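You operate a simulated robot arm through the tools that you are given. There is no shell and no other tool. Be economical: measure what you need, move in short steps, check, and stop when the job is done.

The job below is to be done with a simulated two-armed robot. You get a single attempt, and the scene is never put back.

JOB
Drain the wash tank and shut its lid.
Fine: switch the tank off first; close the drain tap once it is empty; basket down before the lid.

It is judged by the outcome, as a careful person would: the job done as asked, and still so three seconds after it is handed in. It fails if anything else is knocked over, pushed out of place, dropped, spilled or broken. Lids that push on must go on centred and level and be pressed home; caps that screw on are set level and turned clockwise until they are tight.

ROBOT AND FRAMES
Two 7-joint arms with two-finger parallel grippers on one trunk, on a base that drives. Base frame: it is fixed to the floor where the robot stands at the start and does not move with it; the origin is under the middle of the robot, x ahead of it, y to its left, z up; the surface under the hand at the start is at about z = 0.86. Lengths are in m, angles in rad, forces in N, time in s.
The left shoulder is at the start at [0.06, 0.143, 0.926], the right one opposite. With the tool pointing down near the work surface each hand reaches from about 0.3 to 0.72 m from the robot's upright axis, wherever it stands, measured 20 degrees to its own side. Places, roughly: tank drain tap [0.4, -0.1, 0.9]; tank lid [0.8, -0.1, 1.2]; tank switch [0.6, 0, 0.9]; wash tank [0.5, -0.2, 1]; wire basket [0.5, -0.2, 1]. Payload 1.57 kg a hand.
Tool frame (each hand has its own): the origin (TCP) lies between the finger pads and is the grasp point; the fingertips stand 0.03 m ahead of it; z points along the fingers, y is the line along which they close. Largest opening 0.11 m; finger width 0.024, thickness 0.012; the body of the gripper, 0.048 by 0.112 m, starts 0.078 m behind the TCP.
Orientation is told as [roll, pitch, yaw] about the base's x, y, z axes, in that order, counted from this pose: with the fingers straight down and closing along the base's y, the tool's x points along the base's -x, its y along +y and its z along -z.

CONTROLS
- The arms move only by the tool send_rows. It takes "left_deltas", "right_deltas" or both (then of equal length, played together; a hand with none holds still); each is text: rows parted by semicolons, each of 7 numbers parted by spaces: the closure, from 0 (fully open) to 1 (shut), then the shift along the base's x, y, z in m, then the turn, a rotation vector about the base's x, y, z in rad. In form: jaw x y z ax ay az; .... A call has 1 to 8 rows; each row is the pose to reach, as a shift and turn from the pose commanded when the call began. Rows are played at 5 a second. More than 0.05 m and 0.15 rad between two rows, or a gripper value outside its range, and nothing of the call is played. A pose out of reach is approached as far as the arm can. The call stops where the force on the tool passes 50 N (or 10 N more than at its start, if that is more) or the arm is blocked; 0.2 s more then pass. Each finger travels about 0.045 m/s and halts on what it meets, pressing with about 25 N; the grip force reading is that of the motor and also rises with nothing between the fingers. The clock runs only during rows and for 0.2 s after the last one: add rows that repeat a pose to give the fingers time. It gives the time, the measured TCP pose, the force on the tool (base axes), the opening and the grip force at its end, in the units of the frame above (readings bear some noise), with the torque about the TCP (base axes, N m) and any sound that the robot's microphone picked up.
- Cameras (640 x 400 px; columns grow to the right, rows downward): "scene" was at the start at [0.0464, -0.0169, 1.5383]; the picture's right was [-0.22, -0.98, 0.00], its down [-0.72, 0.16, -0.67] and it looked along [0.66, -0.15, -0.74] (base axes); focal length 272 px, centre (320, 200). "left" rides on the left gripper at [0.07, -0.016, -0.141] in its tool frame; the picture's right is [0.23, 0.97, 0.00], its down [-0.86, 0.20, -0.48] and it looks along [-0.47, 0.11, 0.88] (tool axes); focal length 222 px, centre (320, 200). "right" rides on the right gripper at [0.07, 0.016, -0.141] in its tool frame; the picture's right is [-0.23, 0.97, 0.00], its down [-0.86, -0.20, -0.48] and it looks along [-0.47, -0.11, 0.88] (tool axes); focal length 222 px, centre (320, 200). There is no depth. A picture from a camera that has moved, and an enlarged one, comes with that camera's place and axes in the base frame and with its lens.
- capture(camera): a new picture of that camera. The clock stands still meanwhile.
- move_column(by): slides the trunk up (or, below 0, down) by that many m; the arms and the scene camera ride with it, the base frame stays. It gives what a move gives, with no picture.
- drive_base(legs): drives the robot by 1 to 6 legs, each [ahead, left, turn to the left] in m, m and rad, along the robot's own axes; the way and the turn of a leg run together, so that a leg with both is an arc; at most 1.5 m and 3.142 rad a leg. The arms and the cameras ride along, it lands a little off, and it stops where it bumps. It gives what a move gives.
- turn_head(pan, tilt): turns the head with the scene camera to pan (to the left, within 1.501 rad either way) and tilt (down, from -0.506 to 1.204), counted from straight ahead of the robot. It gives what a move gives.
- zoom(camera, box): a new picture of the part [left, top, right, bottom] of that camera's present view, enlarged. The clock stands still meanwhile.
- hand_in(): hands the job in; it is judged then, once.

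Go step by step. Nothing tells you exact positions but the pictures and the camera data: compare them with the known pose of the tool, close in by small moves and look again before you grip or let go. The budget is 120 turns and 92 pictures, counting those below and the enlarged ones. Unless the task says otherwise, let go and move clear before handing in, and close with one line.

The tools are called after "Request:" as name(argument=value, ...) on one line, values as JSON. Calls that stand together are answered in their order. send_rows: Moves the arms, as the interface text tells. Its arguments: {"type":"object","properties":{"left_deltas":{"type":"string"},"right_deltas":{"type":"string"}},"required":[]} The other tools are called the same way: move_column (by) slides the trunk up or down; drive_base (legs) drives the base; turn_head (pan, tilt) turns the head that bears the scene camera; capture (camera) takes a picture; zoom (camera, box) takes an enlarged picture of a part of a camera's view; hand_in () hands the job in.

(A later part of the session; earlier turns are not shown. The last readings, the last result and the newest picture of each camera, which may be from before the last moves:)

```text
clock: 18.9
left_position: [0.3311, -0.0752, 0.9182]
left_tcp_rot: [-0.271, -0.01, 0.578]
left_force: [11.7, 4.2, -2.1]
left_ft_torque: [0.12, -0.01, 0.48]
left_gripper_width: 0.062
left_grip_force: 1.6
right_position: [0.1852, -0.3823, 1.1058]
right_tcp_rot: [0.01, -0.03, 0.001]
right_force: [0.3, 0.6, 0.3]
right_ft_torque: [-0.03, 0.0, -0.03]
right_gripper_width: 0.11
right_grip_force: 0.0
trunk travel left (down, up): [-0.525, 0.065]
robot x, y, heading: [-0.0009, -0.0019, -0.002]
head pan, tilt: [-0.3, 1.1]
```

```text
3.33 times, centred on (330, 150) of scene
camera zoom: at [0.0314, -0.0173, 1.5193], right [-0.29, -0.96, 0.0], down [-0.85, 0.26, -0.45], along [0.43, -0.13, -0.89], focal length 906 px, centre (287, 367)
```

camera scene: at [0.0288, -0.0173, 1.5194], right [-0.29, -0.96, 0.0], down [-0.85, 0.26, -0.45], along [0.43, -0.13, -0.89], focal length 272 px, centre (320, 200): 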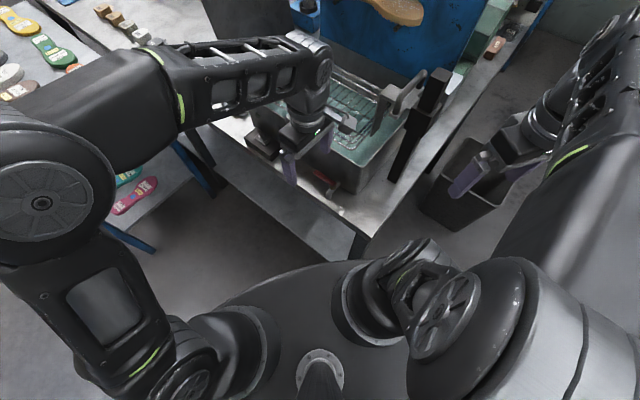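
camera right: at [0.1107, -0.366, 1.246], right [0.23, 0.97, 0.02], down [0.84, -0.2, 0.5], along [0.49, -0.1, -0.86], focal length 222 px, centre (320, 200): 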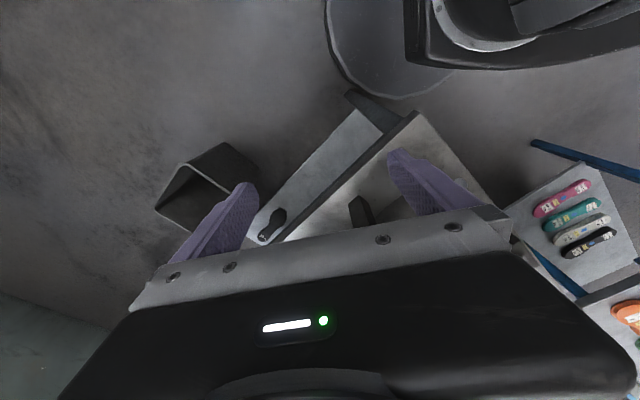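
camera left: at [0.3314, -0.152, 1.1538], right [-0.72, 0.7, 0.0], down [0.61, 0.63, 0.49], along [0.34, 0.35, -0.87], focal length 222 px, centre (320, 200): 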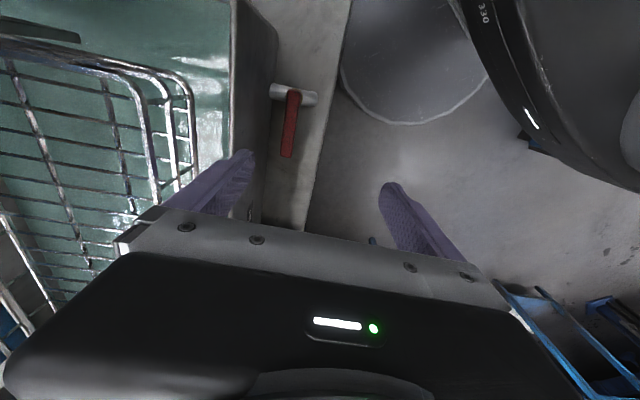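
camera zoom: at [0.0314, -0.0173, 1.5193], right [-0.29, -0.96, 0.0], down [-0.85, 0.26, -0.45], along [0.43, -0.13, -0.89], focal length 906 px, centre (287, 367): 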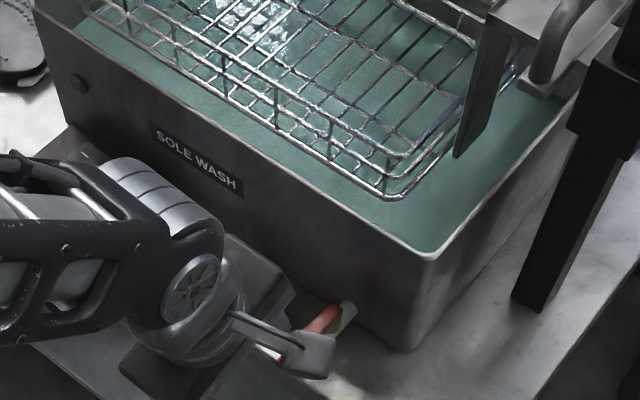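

The lever is now parallel to the spout, so it's open. I'll pull the left hand back and check that the level drops.

Request:
send_rows(left_deltas="0.455 0.01 0.01 0.0 0 0 0; 0.455 0.015 0.015 0.03 0 0 0; 0.455 0.005 0.04 0.06 0 0 0; 0.455 -0.01 0.07 0.08 0 0 0; 1 -0.02 0.1 0.1 0 0 0; 1 -0.02 0.1 0.1 0 0 0")

Request:
turn_head(pan=-0.3, tilt=0.9)

Request:
capture(camera="scene")

Request:
zoom(camera="scene", box=[220, 90, 460, 250])

```text
clock: 20.4
left_position: [0.3084, 0.0227, 1.0186]
left_tcp_rot: [-0.27, -0.011, 0.574]
left_force: [-0.5, 0.0, -0.3]
left_ft_torque: [0.03, 0.02, 0.0]
left_gripper_width: 0.0077
left_grip_force: 0.2
right_position: [0.1838, -0.3831, 1.1051]
right_tcp_rot: [0.013, -0.031, 0.001]
right_force: [-0.1, 0.4, -0.4]
right_ft_torque: [0.0, 0.03, 0.03]
right_gripper_width: 0.1102
right_grip_force: 0.0
trunk travel left (down, up): [-0.525, 0.065]
robot x, y, heading: [-0.0008, -0.0002, 0.004]
head pan, tilt: [-0.3, 1.1]
```

```text
clock: 21.1
left_position: [0.3072, 0.0227, 1.0184]
left_tcp_rot: [-0.27, -0.012, 0.573]
left_force: [0.9, 0.1, 0.1]
left_ft_torque: [0.0, 0.0, -0.01]
left_gripper_width: 0.0
left_grip_force: 21.4
right_position: [0.1834, -0.3826, 1.1055]
right_tcp_rot: [0.01, -0.031, -0.001]
right_force: [0.3, 0.4, -0.6]
right_ft_torque: [0.0, 0.0, 0.05]
right_gripper_width: 0.1101
right_grip_force: 0.0
trunk travel left (down, up): [-0.525, 0.065]
robot x, y, heading: [-0.0016, -0.0016, -0.0]
head pan, tilt: [-0.3, 0.901]
```

```text
51 pictures are left
camera scene: at [0.0409, -0.0219, 1.5332], right [-0.29, -0.96, 0.0], down [-0.75, 0.23, -0.62], along [0.59, -0.18, -0.78], focal length 272 px, centre (320, 200)
```

scene: 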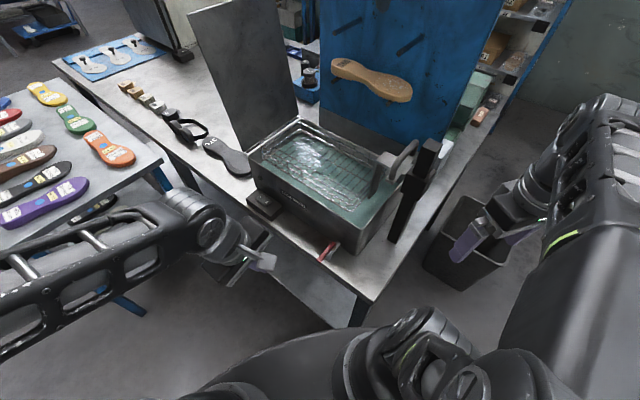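

```text
2.50 times, centred on (340, 170) of scene
camera zoom: at [0.0409, -0.0219, 1.5332], right [-0.29, -0.96, 0.0], down [-0.75, 0.23, -0.62], along [0.59, -0.18, -0.78], focal length 679 px, centre (270, 275)
```

zoom: 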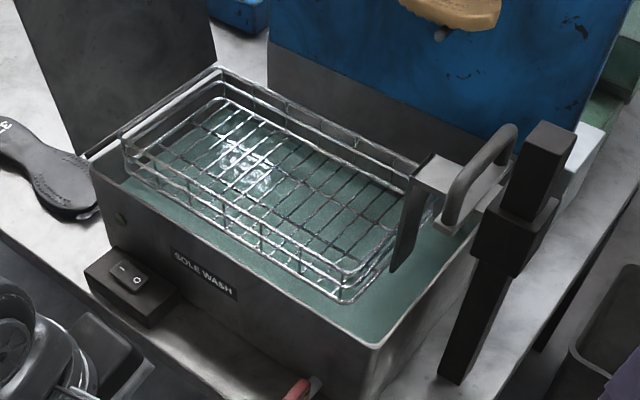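

The level is dropping and the lever stays open. While it drains I'll see to the basket: raise the trunk for reach, and bring the right hand to the near side of the handle, turned to grip across its bar.

Request:
move_column(by=0.06)

Request:
send_rows(right_deltas="0 0.0 0.03 0.03 0 0 -0.14; 0 0.0 0.06 0.06 0 0 -0.28; 0 0.0 0.09 0.08 0 0 -0.42; 0 0.01 0.12 0.09 0 0 -0.56; 0 0.02 0.15 0.09 0 0 -0.7; 0 0.03 0.17 0.09 0 0 -0.84; 0 0.04 0.18 0.09 0 0 -0.98; 0 0.04 0.18 0.09 0 0 -0.98")

Request:
capture(camera="scene")

Request:
capture(camera="right")

```text
clock: 22.1
left_position: [0.3076, 0.0232, 1.0785]
left_tcp_rot: [-0.271, -0.012, 0.573]
left_force: [0.7, -0.5, -0.2]
left_ft_torque: [0.0, 0.05, 0.01]
left_gripper_width: 0.0003
left_grip_force: 21.1
right_position: [0.1833, -0.3831, 1.1657]
right_tcp_rot: [0.01, -0.032, -0.001]
right_force: [0.2, -0.5, 0.6]
right_ft_torque: [0.0, -0.03, -0.02]
right_gripper_width: 0.11
right_grip_force: 0.0
trunk travel left (down, up): [-0.585, 0.005]
robot x, y, heading: [-0.001, 0.0019, -0.001]
head pan, tilt: [-0.3, 0.901]
```

```text
clock: 23.9
left_position: [0.3086, 0.0238, 1.0793]
left_tcp_rot: [-0.272, -0.012, 0.574]
left_force: [-0.1, -0.3, 0.4]
left_ft_torque: [0.02, -0.01, 0.0]
left_gripper_width: 0.0002
left_grip_force: 21.5
right_position: [0.2402, -0.1996, 1.1489]
right_tcp_rot: [0.01, -0.033, -0.981]
right_force: [-0.7, 0.3, 0.8]
right_ft_torque: [0.0, -0.01, -0.02]
right_gripper_width: 0.1099
right_grip_force: 0.1
right hand out of reach, approached as far as the arm can: row 1, 2, 3, 4, 5, 6, 7, 8
trunk travel left (down, up): [-0.585, 0.005]
robot x, y, heading: [-0.0008, 0.0005, 0.0]
head pan, tilt: [-0.3, 0.901]
```

```text
49 pictures are left
camera scene: at [0.0402, -0.0219, 1.5932], right [-0.29, -0.96, 0.0], down [-0.75, 0.23, -0.62], along [0.59, -0.18, -0.78], focal length 272 px, centre (320, 200)
```

scene: 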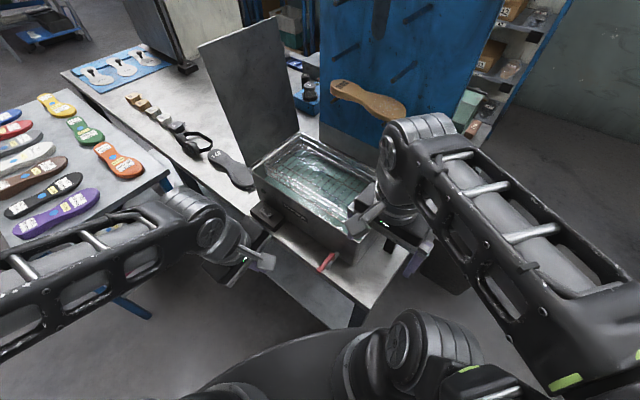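

```text
48 pictures are left
camera right: at [0.2101, -0.1293, 1.2883], right [0.93, 0.35, 0.02], down [0.3, -0.81, 0.5], along [0.19, -0.47, -0.86], focal length 222 px, centre (320, 200)
```

right: 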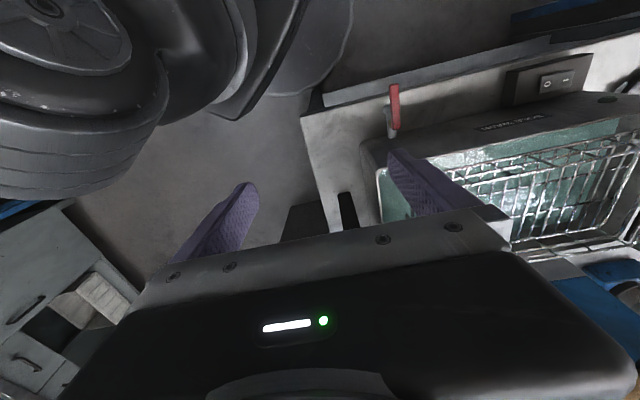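

The height is limited with the hand straight down, but tilting should help. I'll tilt the tool forward toward the handle and look with the right camera.

Request:
send_rows(right_deltas="0 0 0.01 0.01 -0.12 -0.076 0; 0 0.0 0.02 0.02 -0.24 -0.152 0; 0 0.01 0.02 0.03 -0.36 -0.228 0; 0 0.02 0.02 0.05 -0.48 -0.304 0; 0 0.03 0.02 0.07 -0.59 -0.378 0; 0 0.04 0.02 0.09 -0.59 -0.378 0; 0 0.04 0.02 0.09 -0.59 -0.378 0")

Request:
capture(camera="right")

Request:
zoom(camera="scene", box=[220, 90, 460, 250])

```text
clock: 25.5
left_position: [0.3081, 0.0233, 1.0792]
left_tcp_rot: [-0.27, -0.013, 0.574]
left_force: [-0.3, 0.3, 1.0]
left_ft_torque: [0.0, -0.01, -0.02]
left_gripper_width: 0.0
left_grip_force: 20.9
right_position: [0.2828, -0.1845, 1.2417]
right_tcp_rot: [-0.005, -0.734, -0.972]
right_force: [0.5, -1.0, -0.3]
right_ft_torque: [0.01, 0.0, 0.02]
right_gripper_width: 0.11
right_grip_force: 0.0
trunk travel left (down, up): [-0.585, 0.005]
robot x, y, heading: [-0.0025, -0.0014, -0.002]
head pan, tilt: [-0.3, 0.901]
```

```text
47 pictures are left
camera right: at [0.2148, -0.0523, 1.3005], right [0.9, 0.41, 0.15], down [0.02, -0.37, 0.93], along [0.43, -0.84, -0.34], focal length 222 px, centre (320, 200)
```

right: 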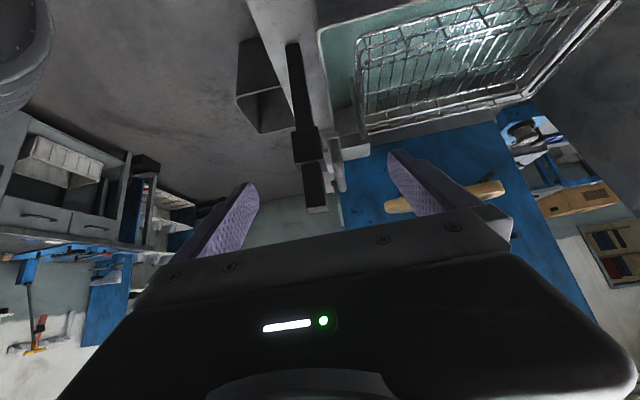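

```text
2.50 times, centred on (340, 170) of scene
camera zoom: at [0.0405, -0.0216, 1.5932], right [-0.29, -0.96, 0.0], down [-0.75, 0.23, -0.62], along [0.59, -0.18, -0.78], focal length 679 px, centre (270, 275)
```

zoom: 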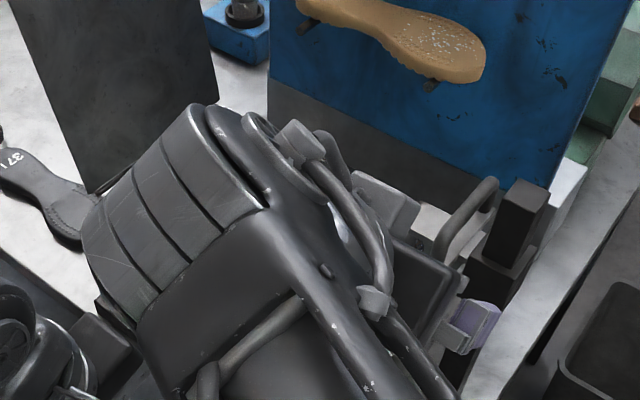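

The right camera now looks along the handle; I'll zoom in to locate it.

Request:
zoom(camera="right", box=[260, 80, 420, 230])

```text
2.67 times, centred on (340, 155) of right
camera zoom: at [0.2148, -0.0523, 1.3005], right [0.9, 0.41, 0.15], down [0.02, -0.37, 0.93], along [0.43, -0.84, -0.34], focal length 592 px, centre (267, 320)
```

zoom: 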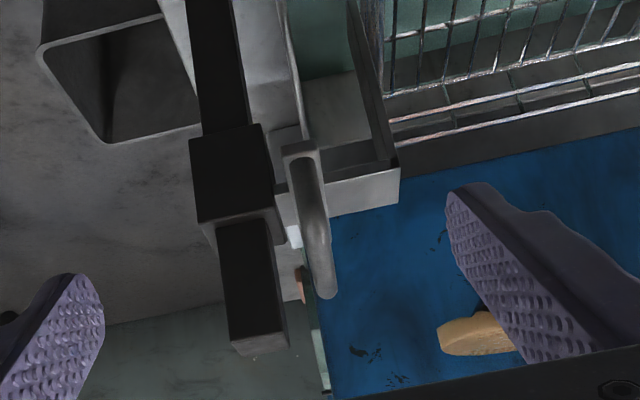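

The gap between handle and post is too tight for a finger, so I'll press down on the middle of the handle bar, about (0.384, -0.309, 1.17), with shut fingers. First I go above it.

Request:
send_rows(right_deltas="1 0 0 0.01 0 0 0; 1 0 0 0.01 0 0 0; 1 0 0 0.01 0 0 0; 1 0 0 0.01 0 0 0; 1 0.023 -0.028 0.01 0 0 0; 1 0.046 -0.056 0.01 0 0 0; 1 0.07 -0.085 0.005 0 0 0; 1 0.0925 -0.1125 0.0 0 0 0")

Request:
zoom(camera="right", box=[240, 60, 420, 230])

Request:
zoom(camera="scene", box=[300, 90, 460, 210])

```text
clock: 27.3
left_position: [0.3082, 0.0231, 1.0783]
left_tcp_rot: [-0.269, -0.012, 0.575]
left_force: [0.3, 0.6, -0.5]
left_ft_torque: [0.01, 0.04, -0.02]
left_gripper_width: 0.0
left_grip_force: 21.2
right_position: [0.3747, -0.2965, 1.241]
right_tcp_rot: [-0.009, -0.732, -0.971]
right_force: [-1.1, -0.9, -0.6]
right_ft_torque: [0.02, 0.02, -0.03]
right_gripper_width: 0.0002
right_grip_force: 21.5
trunk travel left (down, up): [-0.585, 0.005]
robot x, y, heading: [-0.0028, -0.0005, 0.002]
head pan, tilt: [-0.3, 0.901]
```

```text
2.35 times, centred on (330, 145) of right
camera zoom: at [0.3069, -0.1655, 1.2997], right [0.9, 0.41, 0.15], down [0.02, -0.37, 0.93], along [0.43, -0.84, -0.34], focal length 523 px, centre (296, 329)
```

zoom: 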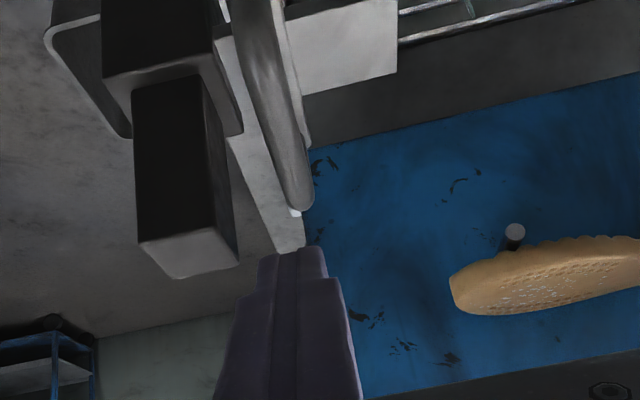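

```text
3.33 times, centred on (380, 150) of scene
camera zoom: at [0.0417, -0.0224, 1.5932], right [-0.29, -0.96, 0.0], down [-0.75, 0.23, -0.62], along [0.59, -0.18, -0.78], focal length 906 px, centre (120, 367)
```

zoom: 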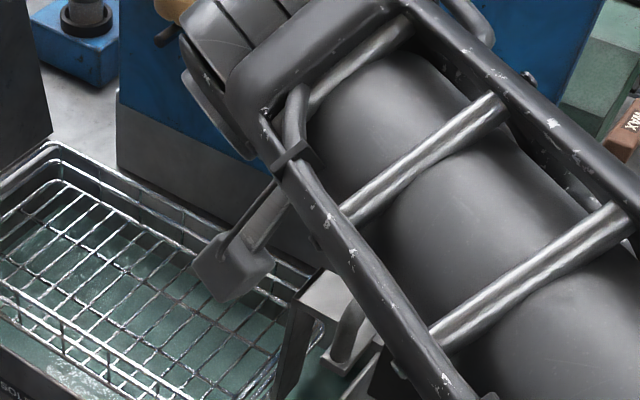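

The fingertips are centred over the bar and clear of the post. I'll press straight down in small steps.

Request:
send_rows(right_deltas="1 0 0 -0.015 0 0 0; 1 0 0 -0.03 0 0 0; 1 0 0 -0.04 0 0 0; 1 0 0 -0.05 0 0 0; 1 0 0 -0.06 0 0 0; 1 0 0 -0.07 0 0 0; 1 0 0 -0.08 0 0 0; 1 0 0 -0.09 0 0 0")

Request:
zoom(camera="right", box=[240, 60, 420, 230])

```text
clock: 29.1
left_position: [0.3077, 0.0243, 1.078]
left_tcp_rot: [-0.27, -0.012, 0.574]
left_force: [-0.5, 0.6, 1.2]
left_ft_torque: [0.01, 0.02, 0.05]
left_gripper_width: 0.0
left_grip_force: 21.2
right_position: [0.3757, -0.2975, 1.1518]
right_tcp_rot: [-0.008, -0.732, -0.974]
right_force: [0.8, -0.4, 4.4]
right_ft_torque: [-0.05, -0.07, 0.01]
right_gripper_width: 0.0
right_grip_force: 21.9
trunk travel left (down, up): [-0.585, 0.005]
robot x, y, heading: [-0.001, -0.0032, 0.0]
head pan, tilt: [-0.3, 0.901]
```

```text
2.35 times, centred on (330, 145) of right
camera zoom: at [0.3075, -0.1662, 1.2109], right [0.9, 0.4, 0.15], down [0.02, -0.37, 0.93], along [0.43, -0.84, -0.34], focal length 523 px, centre (296, 329)
```

zoom: 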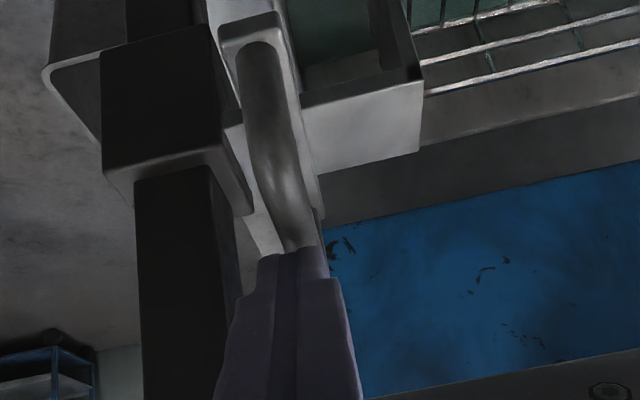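

The collar slides down with only about 5 N. I'll keep pressing until it stops.

Request:
send_rows(right_deltas="1 0 0 -0.01 0 0 0; 1 0 0 -0.02 0 0 0; 1 0 0 -0.03 0 0 0; 1 0 0 -0.04 0 0 0; 1 0 0 -0.05 0 0 0; 1 0 0 -0.06 0 0 0; 1 0 0 -0.07 0 0 0; 1 0 0 -0.08 0 0 0")

Request:
zoom(camera="right", box=[240, 60, 420, 230])

Request:
zoom(camera="scene", box=[230, 90, 430, 240])

```text
clock: 30.6
left_position: [0.3056, 0.023, 1.0799]
left_tcp_rot: [-0.273, -0.011, 0.573]
left_force: [-0.5, 0.1, -0.3]
left_ft_torque: [0.0, 0.02, 0.0]
left_gripper_width: 0.0002
left_grip_force: 21.3
right_position: [0.3793, -0.2973, 1.097]
right_tcp_rot: [-0.002, -0.754, -0.973]
right_force: [-10.4, 3.1, 26.9]
right_ft_torque: [-0.13, 0.11, 0.02]
right_gripper_width: 0.0
right_grip_force: 21.1
trunk travel left (down, up): [-0.585, 0.005]
robot x, y, heading: [0.0015, -0.0029, 0.002]
head pan, tilt: [-0.3, 0.901]
stopped in row 7 (right hand): the force on the tool passed its limit at 62 N (the readings are from after the stop); the commanded pose is now the measured one
```

```text
2.35 times, centred on (330, 145) of right
camera zoom: at [0.3095, -0.1657, 1.1526], right [0.9, 0.41, 0.15], down [0.0, -0.36, 0.93], along [0.44, -0.84, -0.32], focal length 523 px, centre (296, 329)
```

zoom: 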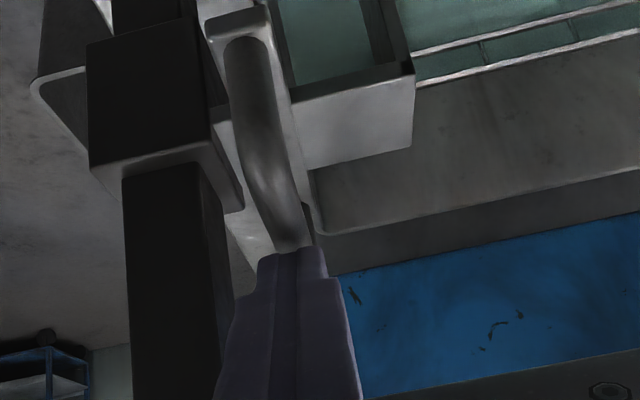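

```text
2.67 times, centred on (330, 165) of scene
camera zoom: at [0.038, -0.0197, 1.5935], right [-0.29, -0.96, 0.0], down [-0.75, 0.23, -0.62], along [0.59, -0.18, -0.78], focal length 724 px, centre (293, 293)
```

zoom: 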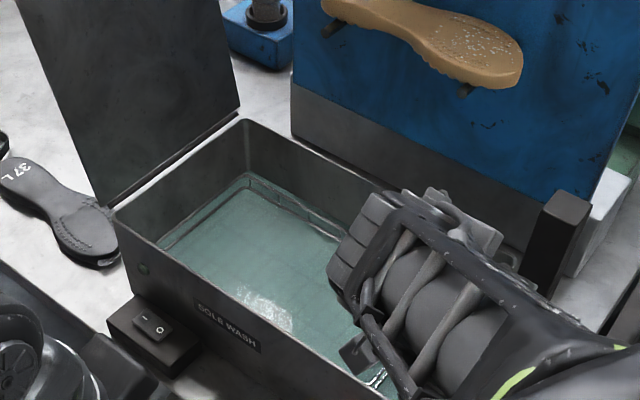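

It hit a firm stop after about 0.1 m of travel, with the basket inside the tank. I'll raise the right hand, withdraw it, and check.

Request:
send_rows(right_deltas="1 0 0 0.03 0 0 0; 1 0 0 0.07 0 0 0; 1 -0.02 0.03 0.1 0 0 0; 1 -0.05 0.05 0.12 0 0 0; 1 -0.08 0.08 0.13 0 0 0; 1 -0.11 0.09 0.13 0 0 0; 1 -0.15 0.09 0.13 0 0 0; 1 -0.18 0.08 0.13 0 0 0")

Request:
capture(camera="scene")

Request:
zoom(camera="scene", box=[220, 90, 460, 250])

```text
clock: 32.5
left_position: [0.3077, 0.022, 1.0784]
left_tcp_rot: [-0.272, -0.012, 0.575]
left_force: [-0.4, 0.3, 0.5]
left_ft_torque: [-0.01, -0.01, 0.0]
left_gripper_width: 0.0001
left_grip_force: 20.7
right_position: [0.216, -0.1909, 1.1957]
right_tcp_rot: [-0.052, -0.542, -0.702]
right_force: [0.3, -0.1, 0.2]
right_ft_torque: [0.02, -0.02, 0.03]
right_gripper_width: 0.0
right_grip_force: 20.9
trunk travel left (down, up): [-0.585, 0.005]
robot x, y, heading: [-0.0045, 0.0016, 0.002]
head pan, tilt: [-0.3, 0.901]
stopped in row 8 (right hand): the arm was blocked; the commanded pose is now the measured one
```

```text
39 pictures are left
camera scene: at [0.0409, -0.0223, 1.593], right [-0.29, -0.96, 0.0], down [-0.75, 0.23, -0.62], along [0.59, -0.18, -0.78], focal length 272 px, centre (320, 200)
```

scene: 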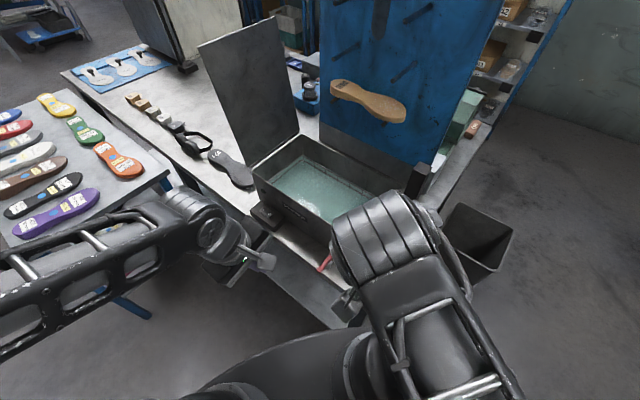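

```text
2.50 times, centred on (340, 170) of scene
camera zoom: at [0.0409, -0.0223, 1.593], right [-0.29, -0.96, 0.0], down [-0.75, 0.23, -0.62], along [0.59, -0.18, -0.78], focal length 679 px, centre (270, 275)
```

zoom: 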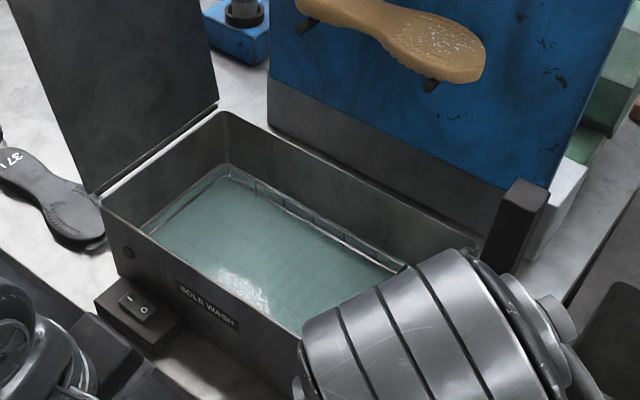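

The basket is down in the water. The right arm fouled itself withdrawing, so I'll unwind it to the right side to clear the view while the tank drains.

Request:
send_rows(right_deltas="1 0 -0.01 0.0 0.08 0.05 0; 1 -0.0 -0.03 -0.01 0.18 0.11 0; 1 -0.0 -0.06 -0.02 0.27 0.17 0; 1 -0.0 -0.09 -0.03 0.36 0.23 0; 1 -0.01 -0.12 -0.04 0.45 0.29 0; 1 -0.02 -0.15 -0.05 0.45 0.29 0; 1 -0.02 -0.17 -0.06 0.45 0.29 0; 1 -0.02 -0.19 -0.07 0.45 0.29 0")

Request:
zoom(camera="scene", box=[220, 90, 460, 280])

```text
clock: 33.0
left_position: [0.3086, 0.0225, 1.0773]
left_tcp_rot: [-0.273, -0.011, 0.574]
left_force: [-0.1, 0.5, -0.2]
left_ft_torque: [0.0, 0.02, 0.0]
left_gripper_width: 0.0002
left_grip_force: 21.0
right_position: [0.2174, -0.1843, 1.1996]
right_tcp_rot: [0.025, -0.459, -0.588]
right_force: [0.3, -0.1, -0.7]
right_ft_torque: [-0.01, -0.01, -0.03]
right_gripper_width: 0.0001
right_grip_force: 21.1
right hand out of reach, approached as far as the arm can: row 1, 2
trunk travel left (down, up): [-0.585, 0.005]
robot x, y, heading: [0.0031, 0.0026, -0.002]
head pan, tilt: [-0.3, 0.901]
stopped in row 2 (right hand): the arm was blocked; the commanded pose is now the measured one
```

```text
2.11 times, centred on (340, 185) of scene
camera zoom: at [0.0408, -0.0221, 1.5926], right [-0.29, -0.96, 0.0], down [-0.75, 0.23, -0.62], along [0.59, -0.18, -0.78], focal length 572 px, centre (278, 232)
```

zoom: 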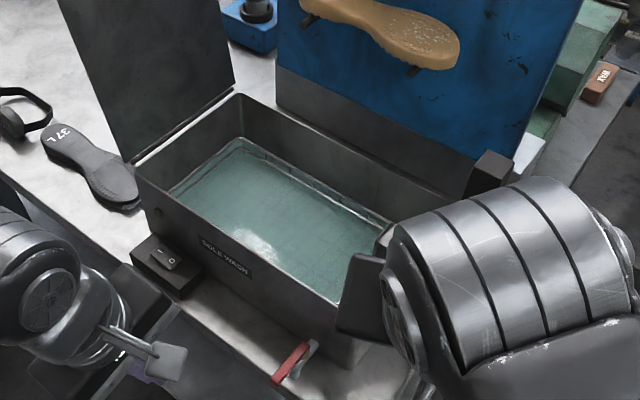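

It's still blocked, so I'll retrace forward first, then go right.

Request:
send_rows(right_deltas="1 0.02 0.0 0.0 0 0 0; 1 0.05 0.0 0.0 0 0 0; 1 0.07 0 0 0.08 0.05 0; 1 0.07 0 0 0.16 0.1 0; 1 0.07 0 0.0 0.24 0.15 0")

```text
clock: 34.2
left_position: [0.3076, 0.0218, 1.0775]
left_tcp_rot: [-0.27, -0.011, 0.572]
left_force: [-0.3, -0.1, 0.5]
left_ft_torque: [0.01, 0.02, 0.01]
left_gripper_width: 0.0001
left_grip_force: 21.4
right_position: [0.2881, -0.185, 1.2004]
right_tcp_rot: [0.143, -0.195, -0.627]
right_force: [0.0, 0.1, 0.0]
right_ft_torque: [0.0, 0.04, 0.03]
right_gripper_width: 0.0
right_grip_force: 21.8
trunk travel left (down, up): [-0.585, 0.005]
robot x, y, heading: [-0.0037, 0.0008, -0.001]
head pan, tilt: [-0.3, 0.901]
```

That freed it. Now I'll swing it right, on the robot's side of the post.

Request:
send_rows(right_deltas="1 -0.02 -0.02 -0.01 0 0 0.1; 1 -0.04 -0.05 -0.02 0 0 0.2; 1 -0.06 -0.08 -0.03 0 0 0.3; 1 -0.07 -0.11 -0.04 0 0 0.4; 1 -0.08 -0.14 -0.05 0 0 0.5; 1 -0.09 -0.17 -0.06 0 0 0.6; 1 -0.10 -0.19 -0.06 0 0 0.6")

Request:
zoom(camera="scene", box=[220, 90, 460, 280])

```text
clock: 35.9
left_position: [0.3064, 0.0221, 1.0789]
left_tcp_rot: [-0.269, -0.013, 0.574]
left_force: [-0.1, -0.6, 0.7]
left_ft_torque: [0.02, -0.01, -0.02]
left_gripper_width: 0.0001
left_grip_force: 21.2
right_position: [0.1856, -0.3744, 1.1426]
right_tcp_rot: [0.142, -0.197, -0.026]
right_force: [-0.5, 0.1, -0.2]
right_ft_torque: [-0.01, 0.0, 0.0]
right_gripper_width: 0.0001
right_grip_force: 21.5
trunk travel left (down, up): [-0.585, 0.005]
robot x, y, heading: [-0.0034, -0.0021, 0.002]
head pan, tilt: [-0.3, 0.901]
```

```text
2.11 times, centred on (340, 185) of scene
camera zoom: at [0.0405, -0.0217, 1.5932], right [-0.29, -0.96, 0.0], down [-0.75, 0.23, -0.62], along [0.59, -0.18, -0.78], focal length 572 px, centre (278, 232)
```

zoom: 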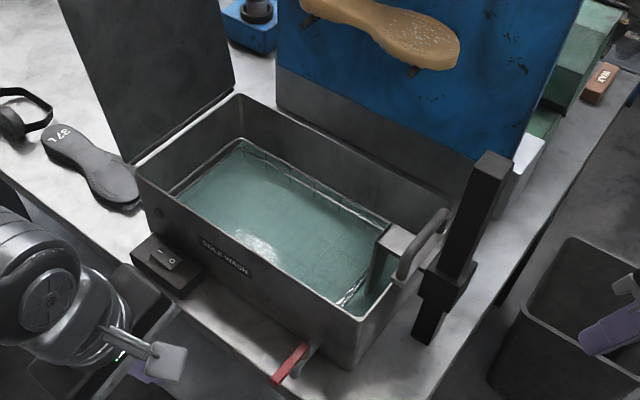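

The basket is down on its stop and the water is part way drained. I'll let time pass before the next look.

Request:
send_rows(left_deltas="1 0 0 0 0 0 0;1 0 0 0 0 0 0;1 0 0 0 0 0 0;1 0 0 0 0 0 0;1 0 0 0 0 0 0;1 0 0 0 0 0 0;1 0 0 0 0 0 0;1 0 0 0 0 0 0")

Request:
send_rows(left_deltas="1 0 0 0 0 0 0;1 0 0 0 0 0 0;1 0 0 0 0 0 0;1 0 0 0 0 0 0;1 0 0 0 0 0 0;1 0 0 0 0 0 0;1 0 0 0 0 0 0;1 0 0 0 0 0 0")

Request:
send_rows(left_deltas="1 0 0 0 0 0 0;1 0 0 0 0 0 0;1 0 0 0 0 0 0;1 0 0 0 0 0 0;1 0 0 0 0 0 0;1 0 0 0 0 0 0;1 0 0 0 0 0 0;1 0 0 0 0 0 0")

Request:
send_rows(left_deltas="1 0 0 0 0 0 0;1 0 0 0 0 0 0;1 0 0 0 0 0 0;1 0 0 0 0 0 0;1 0 0 0 0 0 0;1 0 0 0 0 0 0;1 0 0 0 0 0 0;1 0 0 0 0 0 0")

Request:
zoom(camera="scene", box=[220, 90, 460, 280])

```text
clock: 37.6
left_position: [0.3085, 0.0236, 1.0794]
left_tcp_rot: [-0.271, -0.012, 0.574]
left_force: [-0.2, -0.5, 1.2]
left_ft_torque: [0.0, 0.01, 0.03]
left_gripper_width: 0.0
left_grip_force: 22.3
right_position: [0.1867, -0.3733, 1.1416]
right_tcp_rot: [0.144, -0.198, -0.03]
right_force: [0.4, 0.6, -0.4]
right_ft_torque: [0.01, -0.04, 0.0]
right_gripper_width: 0.0
right_grip_force: 20.8
trunk travel left (down, up): [-0.585, 0.005]
robot x, y, heading: [-0.0037, 0.0047, 0.006]
head pan, tilt: [-0.3, 0.901]
```

```text
clock: 39.5
left_position: [0.3086, 0.0236, 1.0783]
left_tcp_rot: [-0.271, -0.013, 0.573]
left_force: [0.3, 0.2, -0.5]
left_ft_torque: [0.02, -0.01, 0.0]
left_gripper_width: 0.0001
left_grip_force: 21.3
right_position: [0.1868, -0.3746, 1.1424]
right_tcp_rot: [0.142, -0.197, -0.028]
right_force: [0.9, -0.2, 0.1]
right_ft_torque: [-0.02, 0.01, 0.0]
right_gripper_width: 0.0
right_grip_force: 21.7
trunk travel left (down, up): [-0.585, 0.005]
robot x, y, heading: [0.0006, 0.0001, -0.003]
head pan, tilt: [-0.3, 0.901]
```

```text
clock: 41.2
left_position: [0.3083, 0.0231, 1.0784]
left_tcp_rot: [-0.27, -0.012, 0.575]
left_force: [1.3, 0.2, 0.1]
left_ft_torque: [0.0, -0.01, -0.01]
left_gripper_width: 0.0
left_grip_force: 21.3
right_position: [0.1863, -0.3744, 1.1414]
right_tcp_rot: [0.143, -0.197, -0.03]
right_force: [0.8, 0.1, -1.2]
right_ft_torque: [-0.01, -0.04, -0.02]
right_gripper_width: 0.0
right_grip_force: 20.9
trunk travel left (down, up): [-0.585, 0.005]
robot x, y, heading: [-0.0049, 0.0007, -0.0]
head pan, tilt: [-0.3, 0.901]
```

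```text
clock: 43.0
left_position: [0.3078, 0.0219, 1.0782]
left_tcp_rot: [-0.271, -0.012, 0.575]
left_force: [-0.3, 0.5, -0.1]
left_ft_torque: [0.01, 0.0, -0.02]
left_gripper_width: 0.0
left_grip_force: 21.6
right_position: [0.1878, -0.3744, 1.1407]
right_tcp_rot: [0.143, -0.197, -0.027]
right_force: [0.5, 0.6, -0.1]
right_ft_torque: [-0.03, 0.03, 0.0]
right_gripper_width: 0.0001
right_grip_force: 21.5
trunk travel left (down, up): [-0.585, 0.005]
robot x, y, heading: [-0.0022, -0.0001, 0.0]
head pan, tilt: [-0.3, 0.901]
```

```text
2.11 times, centred on (340, 185) of scene
camera zoom: at [0.0407, -0.0219, 1.5932], right [-0.29, -0.96, 0.0], down [-0.75, 0.23, -0.62], along [0.59, -0.18, -0.78], focal length 572 px, centre (278, 232)
```

zoom: 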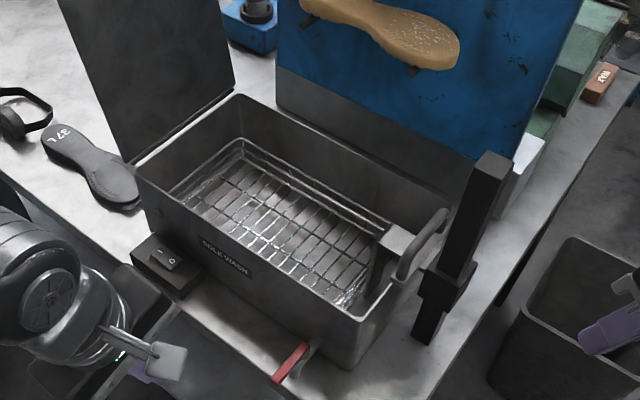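

The water looks gone. I'll zoom into the bottom to confirm before closing the tap.

Request:
zoom(camera="scene", box=[275, 140, 385, 225])

Request:
zoom(camera="scene", box=[280, 200, 400, 290])

```text
4.71 times, centred on (330, 182) of scene
camera zoom: at [0.0407, -0.0219, 1.5932], right [-0.29, -0.96, 0.0], down [-0.75, 0.23, -0.62], along [0.59, -0.18, -0.78], focal length 1278 px, centre (273, 282)
```

zoom: 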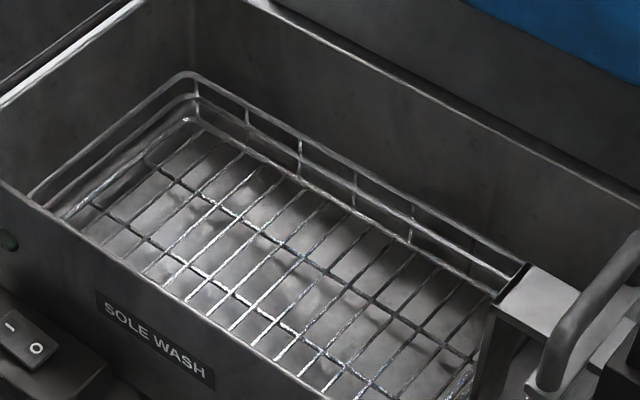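

```text
4.44 times, centred on (340, 245) of scene
camera zoom: at [0.0407, -0.0219, 1.5932], right [-0.29, -0.96, 0.0], down [-0.75, 0.23, -0.62], along [0.59, -0.18, -0.78], focal length 1207 px, centre (231, 0)
```

zoom: 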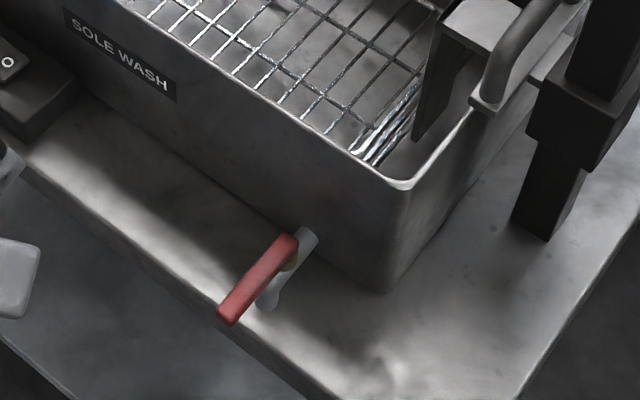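

The tank is empty and dry-looking. Now to close the tap: I'll bring the shut left fingers down on the near side of the lever.

Request:
send_rows(left_deltas="1 -0.01 -0.03 -0.02 0 0 0; 1 -0.01 -0.06 -0.04 0 0 0; 1 -0.01 -0.09 -0.06 0 0 0; 1 -0.005 -0.12 -0.08 0 0 0; 1 -0.002 -0.1516 -0.09 0 0 0; 1 -0.002 -0.1516 -0.12 0 0 0; 1 -0.002 -0.1516 -0.12 0 0 0")

Request:
zoom(camera="left", box=[200, 60, 440, 220])

Request:
zoom(camera="scene", box=[280, 200, 400, 290])

```text
clock: 44.6
left_position: [0.3059, -0.1298, 0.9593]
left_tcp_rot: [-0.27, -0.013, 0.573]
left_force: [-0.7, 0.3, -0.5]
left_ft_torque: [-0.01, 0.0, -0.01]
left_gripper_width: 0.0
left_grip_force: 21.5
right_position: [0.1871, -0.3736, 1.1408]
right_tcp_rot: [0.143, -0.198, -0.028]
right_force: [-1.0, -0.5, 1.4]
right_ft_torque: [-0.01, -0.02, -0.03]
right_gripper_width: 0.0
right_grip_force: 21.1
trunk travel left (down, up): [-0.585, 0.005]
robot x, y, heading: [-0.0033, -0.0013, 0.003]
head pan, tilt: [-0.3, 0.901]
```

```text
2.50 times, centred on (320, 140) of left
camera zoom: at [0.2351, -0.1498, 1.0976], right [-0.7, 0.67, -0.26], down [0.54, 0.73, 0.42], along [0.47, 0.15, -0.87], focal length 555 px, centre (320, 350)
```

zoom: 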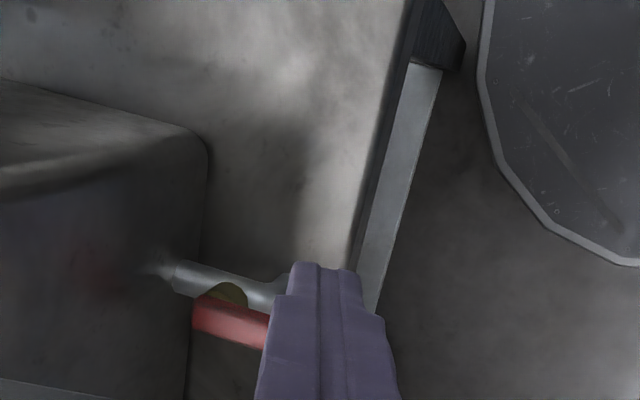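

```text
4.44 times, centred on (340, 245) of scene
camera zoom: at [0.0405, -0.0219, 1.5932], right [-0.29, -0.96, 0.0], down [-0.75, 0.23, -0.62], along [0.59, -0.18, -0.78], focal length 1207 px, centre (231, 0)
```

zoom: 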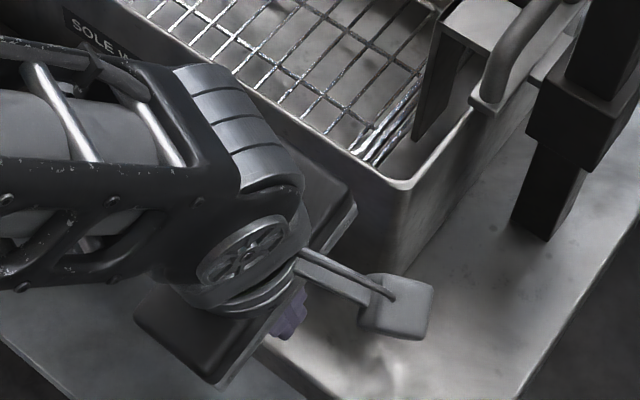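

The fingers are just beyond the lever on its open side. I'll lower and sweep the lever back a quarter turn.

Request:
send_rows(left_deltas="1 0 0 -0.018 0 0 0; 1 0 0 -0.035 0 0 0; 1 0 0 -0.035 0 0 0")

Request:
send_rows(left_deltas="1 0.0095 0.0037 0 0 0 0; 1 0.0147 0.0124 0 0 0 0; 1 0.0227 0.0202 0 0 0 0; 1 0.0343 0.0256 0 0 0 0; 1 0.0471 0.0279 0 0 0 0; 1 0.0615 0.0255 0 0 0 0; 1 0.076 0.0167 0 0 0 0; 1 0.0777 0.0142 0 0 0 0")

Request:
zoom(camera="left", box=[200, 60, 440, 220])

```text
clock: 45.5
left_position: [0.3041, -0.1274, 0.9232]
left_tcp_rot: [-0.268, -0.012, 0.574]
left_force: [-0.7, -0.6, 0.2]
left_ft_torque: [0.0, 0.0, 0.02]
left_gripper_width: 0.0001
left_grip_force: 20.8
right_position: [0.1879, -0.3756, 1.1407]
right_tcp_rot: [0.143, -0.197, -0.03]
right_force: [-0.1, 0.5, 0.5]
right_ft_torque: [-0.04, -0.03, -0.01]
right_gripper_width: 0.0
right_grip_force: 21.4
trunk travel left (down, up): [-0.585, 0.005]
robot x, y, heading: [-0.0021, -0.0025, 0.003]
head pan, tilt: [-0.3, 0.901]
```

```text
clock: 47.2
left_position: [0.3834, -0.1123, 0.9231]
left_tcp_rot: [-0.27, -0.014, 0.575]
left_force: [0.3, 2.1, 0.0]
left_ft_torque: [0.04, 0.01, 0.04]
left_gripper_width: 0.0002
left_grip_force: 21.5
right_position: [0.1882, -0.3739, 1.1415]
right_tcp_rot: [0.143, -0.198, -0.027]
right_force: [0.3, 0.2, 0.4]
right_ft_torque: [0.0, -0.02, -0.01]
right_gripper_width: 0.0
right_grip_force: 21.0
trunk travel left (down, up): [-0.585, 0.005]
robot x, y, heading: [0.0003, -0.0006, 0.0]
head pan, tilt: [-0.3, 0.901]
```

```text
2.50 times, centred on (320, 140) of left
camera zoom: at [0.3132, -0.1331, 1.0626], right [-0.7, 0.67, -0.26], down [0.54, 0.73, 0.42], along [0.47, 0.15, -0.87], focal length 555 px, centre (320, 350)
```

zoom: 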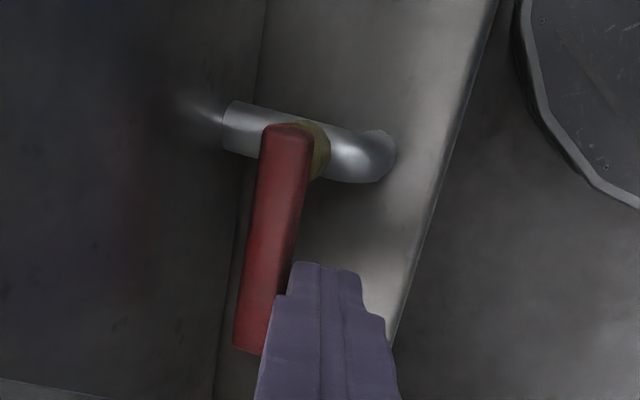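

The lever is nearly parallel to the wall again, but the force is small. I'll nudge it a little further to make sure it's at its stop.

Request:
send_rows(left_deltas="1 0.002 -0.003 0 0 0 0; 1 0.0035 -0.0055 0 0 0 0; 1 0.005 -0.008 0 0 0 0; 1 0.006 -0.01 0 0 0 0")

Request:
zoom(camera="left", box=[200, 60, 440, 220])

```text
clock: 48.2
left_position: [0.3847, -0.1149, 0.9226]
left_tcp_rot: [-0.258, -0.011, 0.578]
left_force: [-18.8, 46.7, 20.3]
left_ft_torque: [0.46, 0.35, -0.39]
left_gripper_width: 0.0
left_grip_force: 21.1
right_position: [0.1854, -0.3686, 1.1436]
right_tcp_rot: [0.138, -0.2, -0.026]
right_force: [0.2, 0.2, -0.1]
right_ft_torque: [0.0, 0.01, 0.01]
right_gripper_width: 0.0001
right_grip_force: 21.5
trunk travel left (down, up): [-0.585, 0.005]
robot x, y, heading: [-0.0001, 0.0005, 0.001]
head pan, tilt: [-0.3, 0.901]
```

```text
2.50 times, centred on (320, 140) of left
camera zoom: at [0.3154, -0.1365, 1.0619], right [-0.7, 0.67, -0.25], down [0.54, 0.73, 0.42], along [0.46, 0.16, -0.87], focal length 555 px, centre (320, 350)
```

zoom: 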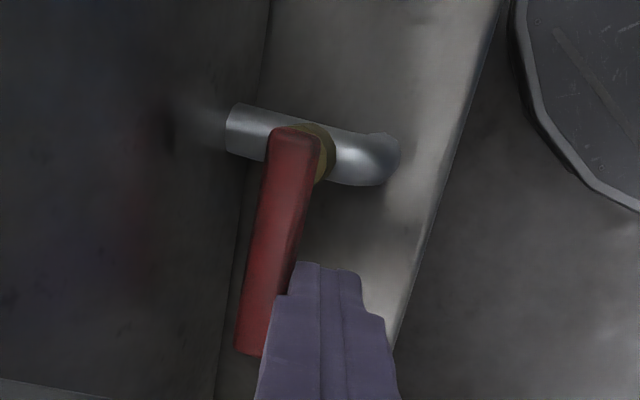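

The tap is firmly shut (50 N on its stop). I'll withdraw the left hand outward and up, upright again, then turn it for the lid.

Request:
send_rows(left_deltas="1 -0.01 0.017 0 0 0 0; 1 -0.02 0.035 0.02 0 0 0; 1 -0.03 0.055 0.055 0.08 0.05 0; 1 -0.035 0.07 0.095 0.15 0.1 0; 1 -0.035 0.08 0.135 0.22 0.14 0; 1 -0.035 0.085 0.17 0.22 0.14 0")

Request:
send_rows(left_deltas="1 0.02 0.02 0 0 0 -0.145; 1 0.04 0.04 0.0 0 0 -0.29; 1 0.06 0.06 0.01 0 0 -0.435; 1 0.08 0.08 0.01 0 0 -0.58; 1 0.1 0.1 0.02 0 0 -0.725; 1 0.12 0.12 0.02 0 0 -0.87; 1 0.13 0.14 0.03 0 0 -1.015; 1 0.14 0.15 0.03 0 0 -1.16")

Request:
turn_head(pan=0.0, tilt=0.55)

Request:
capture(camera="scene")

```text
clock: 49.6
left_position: [0.3546, -0.0382, 1.0945]
left_tcp_rot: [-0.009, -0.014, 0.57]
left_force: [-0.4, 1.6, -1.3]
left_ft_torque: [-0.04, -0.01, -0.01]
left_gripper_width: 0.0001
left_grip_force: 21.4
right_position: [0.1861, -0.3745, 1.1416]
right_tcp_rot: [0.142, -0.197, -0.028]
right_force: [0.8, 0.4, 1.0]
right_ft_torque: [0.0, -0.01, 0.01]
right_gripper_width: 0.0003
right_grip_force: 21.2
trunk travel left (down, up): [-0.585, 0.005]
robot x, y, heading: [-0.0006, 0.0024, 0.004]
head pan, tilt: [-0.3, 0.901]
```

```text
clock: 51.5
left_position: [0.4958, 0.1121, 1.1219]
left_tcp_rot: [-0.009, -0.013, -0.59]
left_force: [-0.4, 0.5, 0.2]
left_ft_torque: [-0.05, -0.01, -0.02]
left_gripper_width: 0.0
left_grip_force: 21.3
right_position: [0.1874, -0.3755, 1.1415]
right_tcp_rot: [0.143, -0.198, -0.028]
right_force: [-0.1, -0.6, -1.1]
right_ft_torque: [0.03, 0.02, 0.03]
right_gripper_width: 0.0
right_grip_force: 20.8
trunk travel left (down, up): [-0.585, 0.005]
robot x, y, heading: [0.0001, -0.0027, 0.002]
head pan, tilt: [-0.3, 0.901]
```

```text
clock: 52.3
left_position: [0.4948, 0.1112, 1.1224]
left_tcp_rot: [-0.009, -0.014, -0.587]
left_force: [0.4, 0.1, 0.4]
left_ft_torque: [-0.01, 0.02, -0.02]
left_gripper_width: 0.0001
left_grip_force: 21.7
right_position: [0.1877, -0.374, 1.141]
right_tcp_rot: [0.143, -0.198, -0.028]
right_force: [-0.9, 0.0, -0.3]
right_ft_torque: [0.0, 0.02, 0.01]
right_gripper_width: 0.0
right_grip_force: 21.4
trunk travel left (down, up): [-0.585, 0.005]
robot x, y, heading: [0.0017, 0.0041, 0.0]
head pan, tilt: [0.0, 0.55]
```

```text
28 pictures are left
camera scene: at [0.0585, 0.0004, 1.6224], right [0.0, -1.0, 0.0], down [-0.52, 0.0, -0.85], along [0.85, 0.0, -0.52], focal length 272 px, centre (320, 200)
```

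scene: 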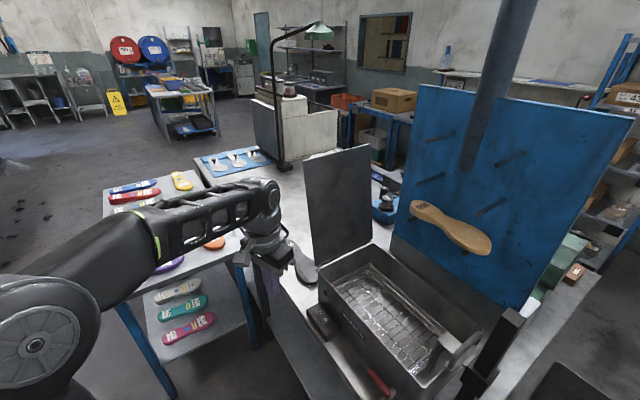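

The whole lid is in view, leaning back from its hinge at the far short side. I'll zoom in on it to measure it.

Request:
zoom(camera="scene", box=[270, 130, 470, 330])

```text
2.00 times, centred on (370, 230) of scene
camera zoom: at [0.0585, 0.0004, 1.6224], right [0.0, -1.0, 0.0], down [-0.52, 0.0, -0.85], along [0.85, 0.0, -0.52], focal length 543 px, centre (220, 140)
```

zoom: 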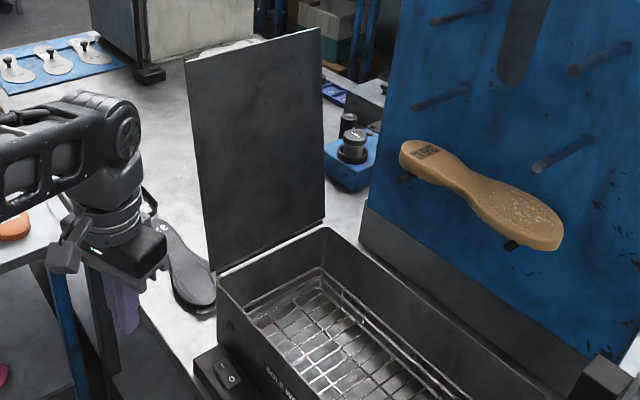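

The lid hinge is at about (0.675, 0.01, 1.0), the lid is 0.34 m long and leans back about 0.2 rad. I'll turn the left hand horizontal from the left side, so its open fingers can straddle the lid's left edge.

Request:
send_rows(left_deltas="1 0.01 0 0.01 0 0 -0.14; 1 0.015 0 0.015 0 0 -0.28; 1 0.02 0 0.02 0 0 -0.413")

Request:
send_rows(left_deltas="0 0.01 0.0 0.01 -0.1246 -0.0799 0; 0 0.02 0 0.02 -0.2492 -0.1598 0; 0 0.03 0 0.03 -0.3738 -0.2397 0; 0 0.04 0 0.04 -0.4984 -0.3196 0; 0 0.05 0.005 0.05 -0.623 -0.3995 0; 0 0.06 0.01 0.05 -0.7476 -0.4794 0; 0 0.07 0.015 0.05 -0.8722 -0.5593 0; 0 0.08 0.02 0.05 -0.9968 -0.6392 0")

Request:
send_rows(left_deltas="0 0.0 0.0 0.0 -0.11 -0.07 0; 0 0.0 0 0.0 -0.22 -0.14 0; 0 0.0 0 0.0 -0.33 -0.2115 0; 0 0.0 0 0.0 -0.33 -0.2115 0")

Request:
capture(camera="scene")

Request:
capture(camera="left")

```text
clock: 53.1
left_position: [0.514, 0.1106, 1.1419]
left_tcp_rot: [-0.009, -0.015, -1.003]
left_force: [0.0, 0.9, 0.3]
left_ft_torque: [-0.02, 0.01, 0.04]
left_gripper_width: 0.0
left_grip_force: 21.9
right_position: [0.1878, -0.3743, 1.1407]
right_tcp_rot: [0.143, -0.198, -0.029]
right_force: [0.0, -0.3, 0.1]
right_ft_torque: [-0.02, -0.03, 0.0]
right_gripper_width: 0.0
right_grip_force: 21.1
trunk travel left (down, up): [-0.585, 0.005]
robot x, y, heading: [-0.0008, 0.0005, -0.0]
head pan, tilt: [0.0, 0.55]
```

```text
clock: 54.9
left_position: [0.5975, 0.1315, 1.1931]
left_tcp_rot: [-0.007, -1.199, -1.005]
left_force: [0.3, 0.0, -0.1]
left_ft_torque: [0.01, -0.05, 0.0]
left_gripper_width: 0.1099
left_grip_force: 0.1
right_position: [0.1875, -0.3729, 1.1417]
right_tcp_rot: [0.141, -0.197, -0.027]
right_force: [-0.3, -0.1, -1.0]
right_ft_torque: [0.0, 0.01, 0.01]
right_gripper_width: 0.0
right_grip_force: 21.1
trunk travel left (down, up): [-0.585, 0.005]
robot x, y, heading: [-0.0015, 0.0015, 0.006]
head pan, tilt: [0.0, 0.55]
```

```text
clock: 55.9
left_position: [0.5942, 0.1307, 1.1931]
left_tcp_rot: [3.057, -1.55, 2.213]
left_force: [0.3, 0.4, 0.0]
left_ft_torque: [-0.01, 0.02, 0.01]
left_gripper_width: 0.1101
left_grip_force: 0.1
right_position: [0.1865, -0.3743, 1.1416]
right_tcp_rot: [0.143, -0.197, -0.027]
right_force: [-0.8, -0.3, 0.2]
right_ft_torque: [0.02, 0.01, -0.02]
right_gripper_width: 0.0
right_grip_force: 21.4
trunk travel left (down, up): [-0.585, 0.005]
robot x, y, heading: [-0.0017, 0.0035, -0.002]
head pan, tilt: [0.0, 0.55]
```

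```text
26 pictures are left
camera scene: at [0.058, 0.0002, 1.6225], right [0.0, -1.0, 0.0], down [-0.52, 0.0, -0.85], along [0.85, 0.0, -0.52], focal length 272 px, centre (320, 200)
```

scene: 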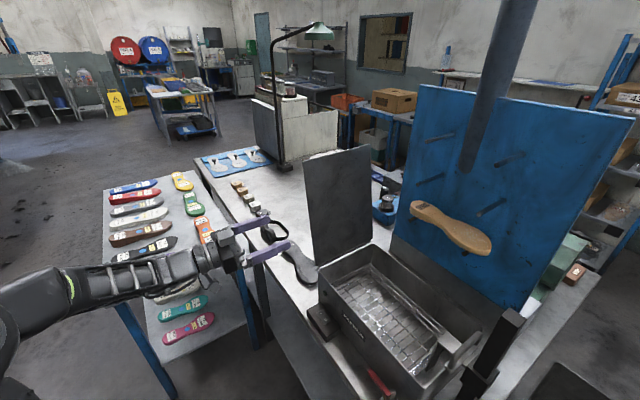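

```text
25 pictures are left
camera left: at [0.5076, 0.2408, 1.1203], right [0.83, 0.51, -0.23], down [-0.1, 0.53, 0.85], along [0.55, -0.68, 0.48], focal length 222 px, centre (320, 200)
```

left: 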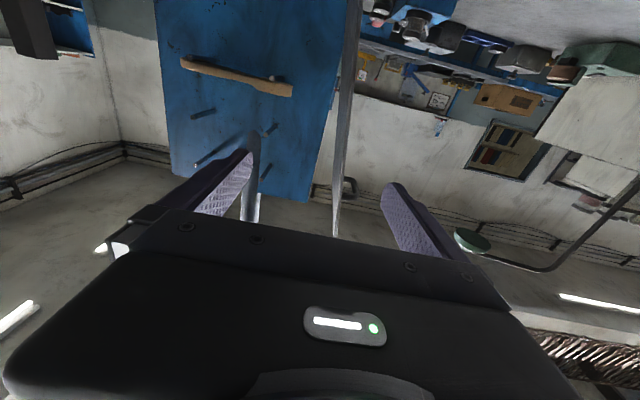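

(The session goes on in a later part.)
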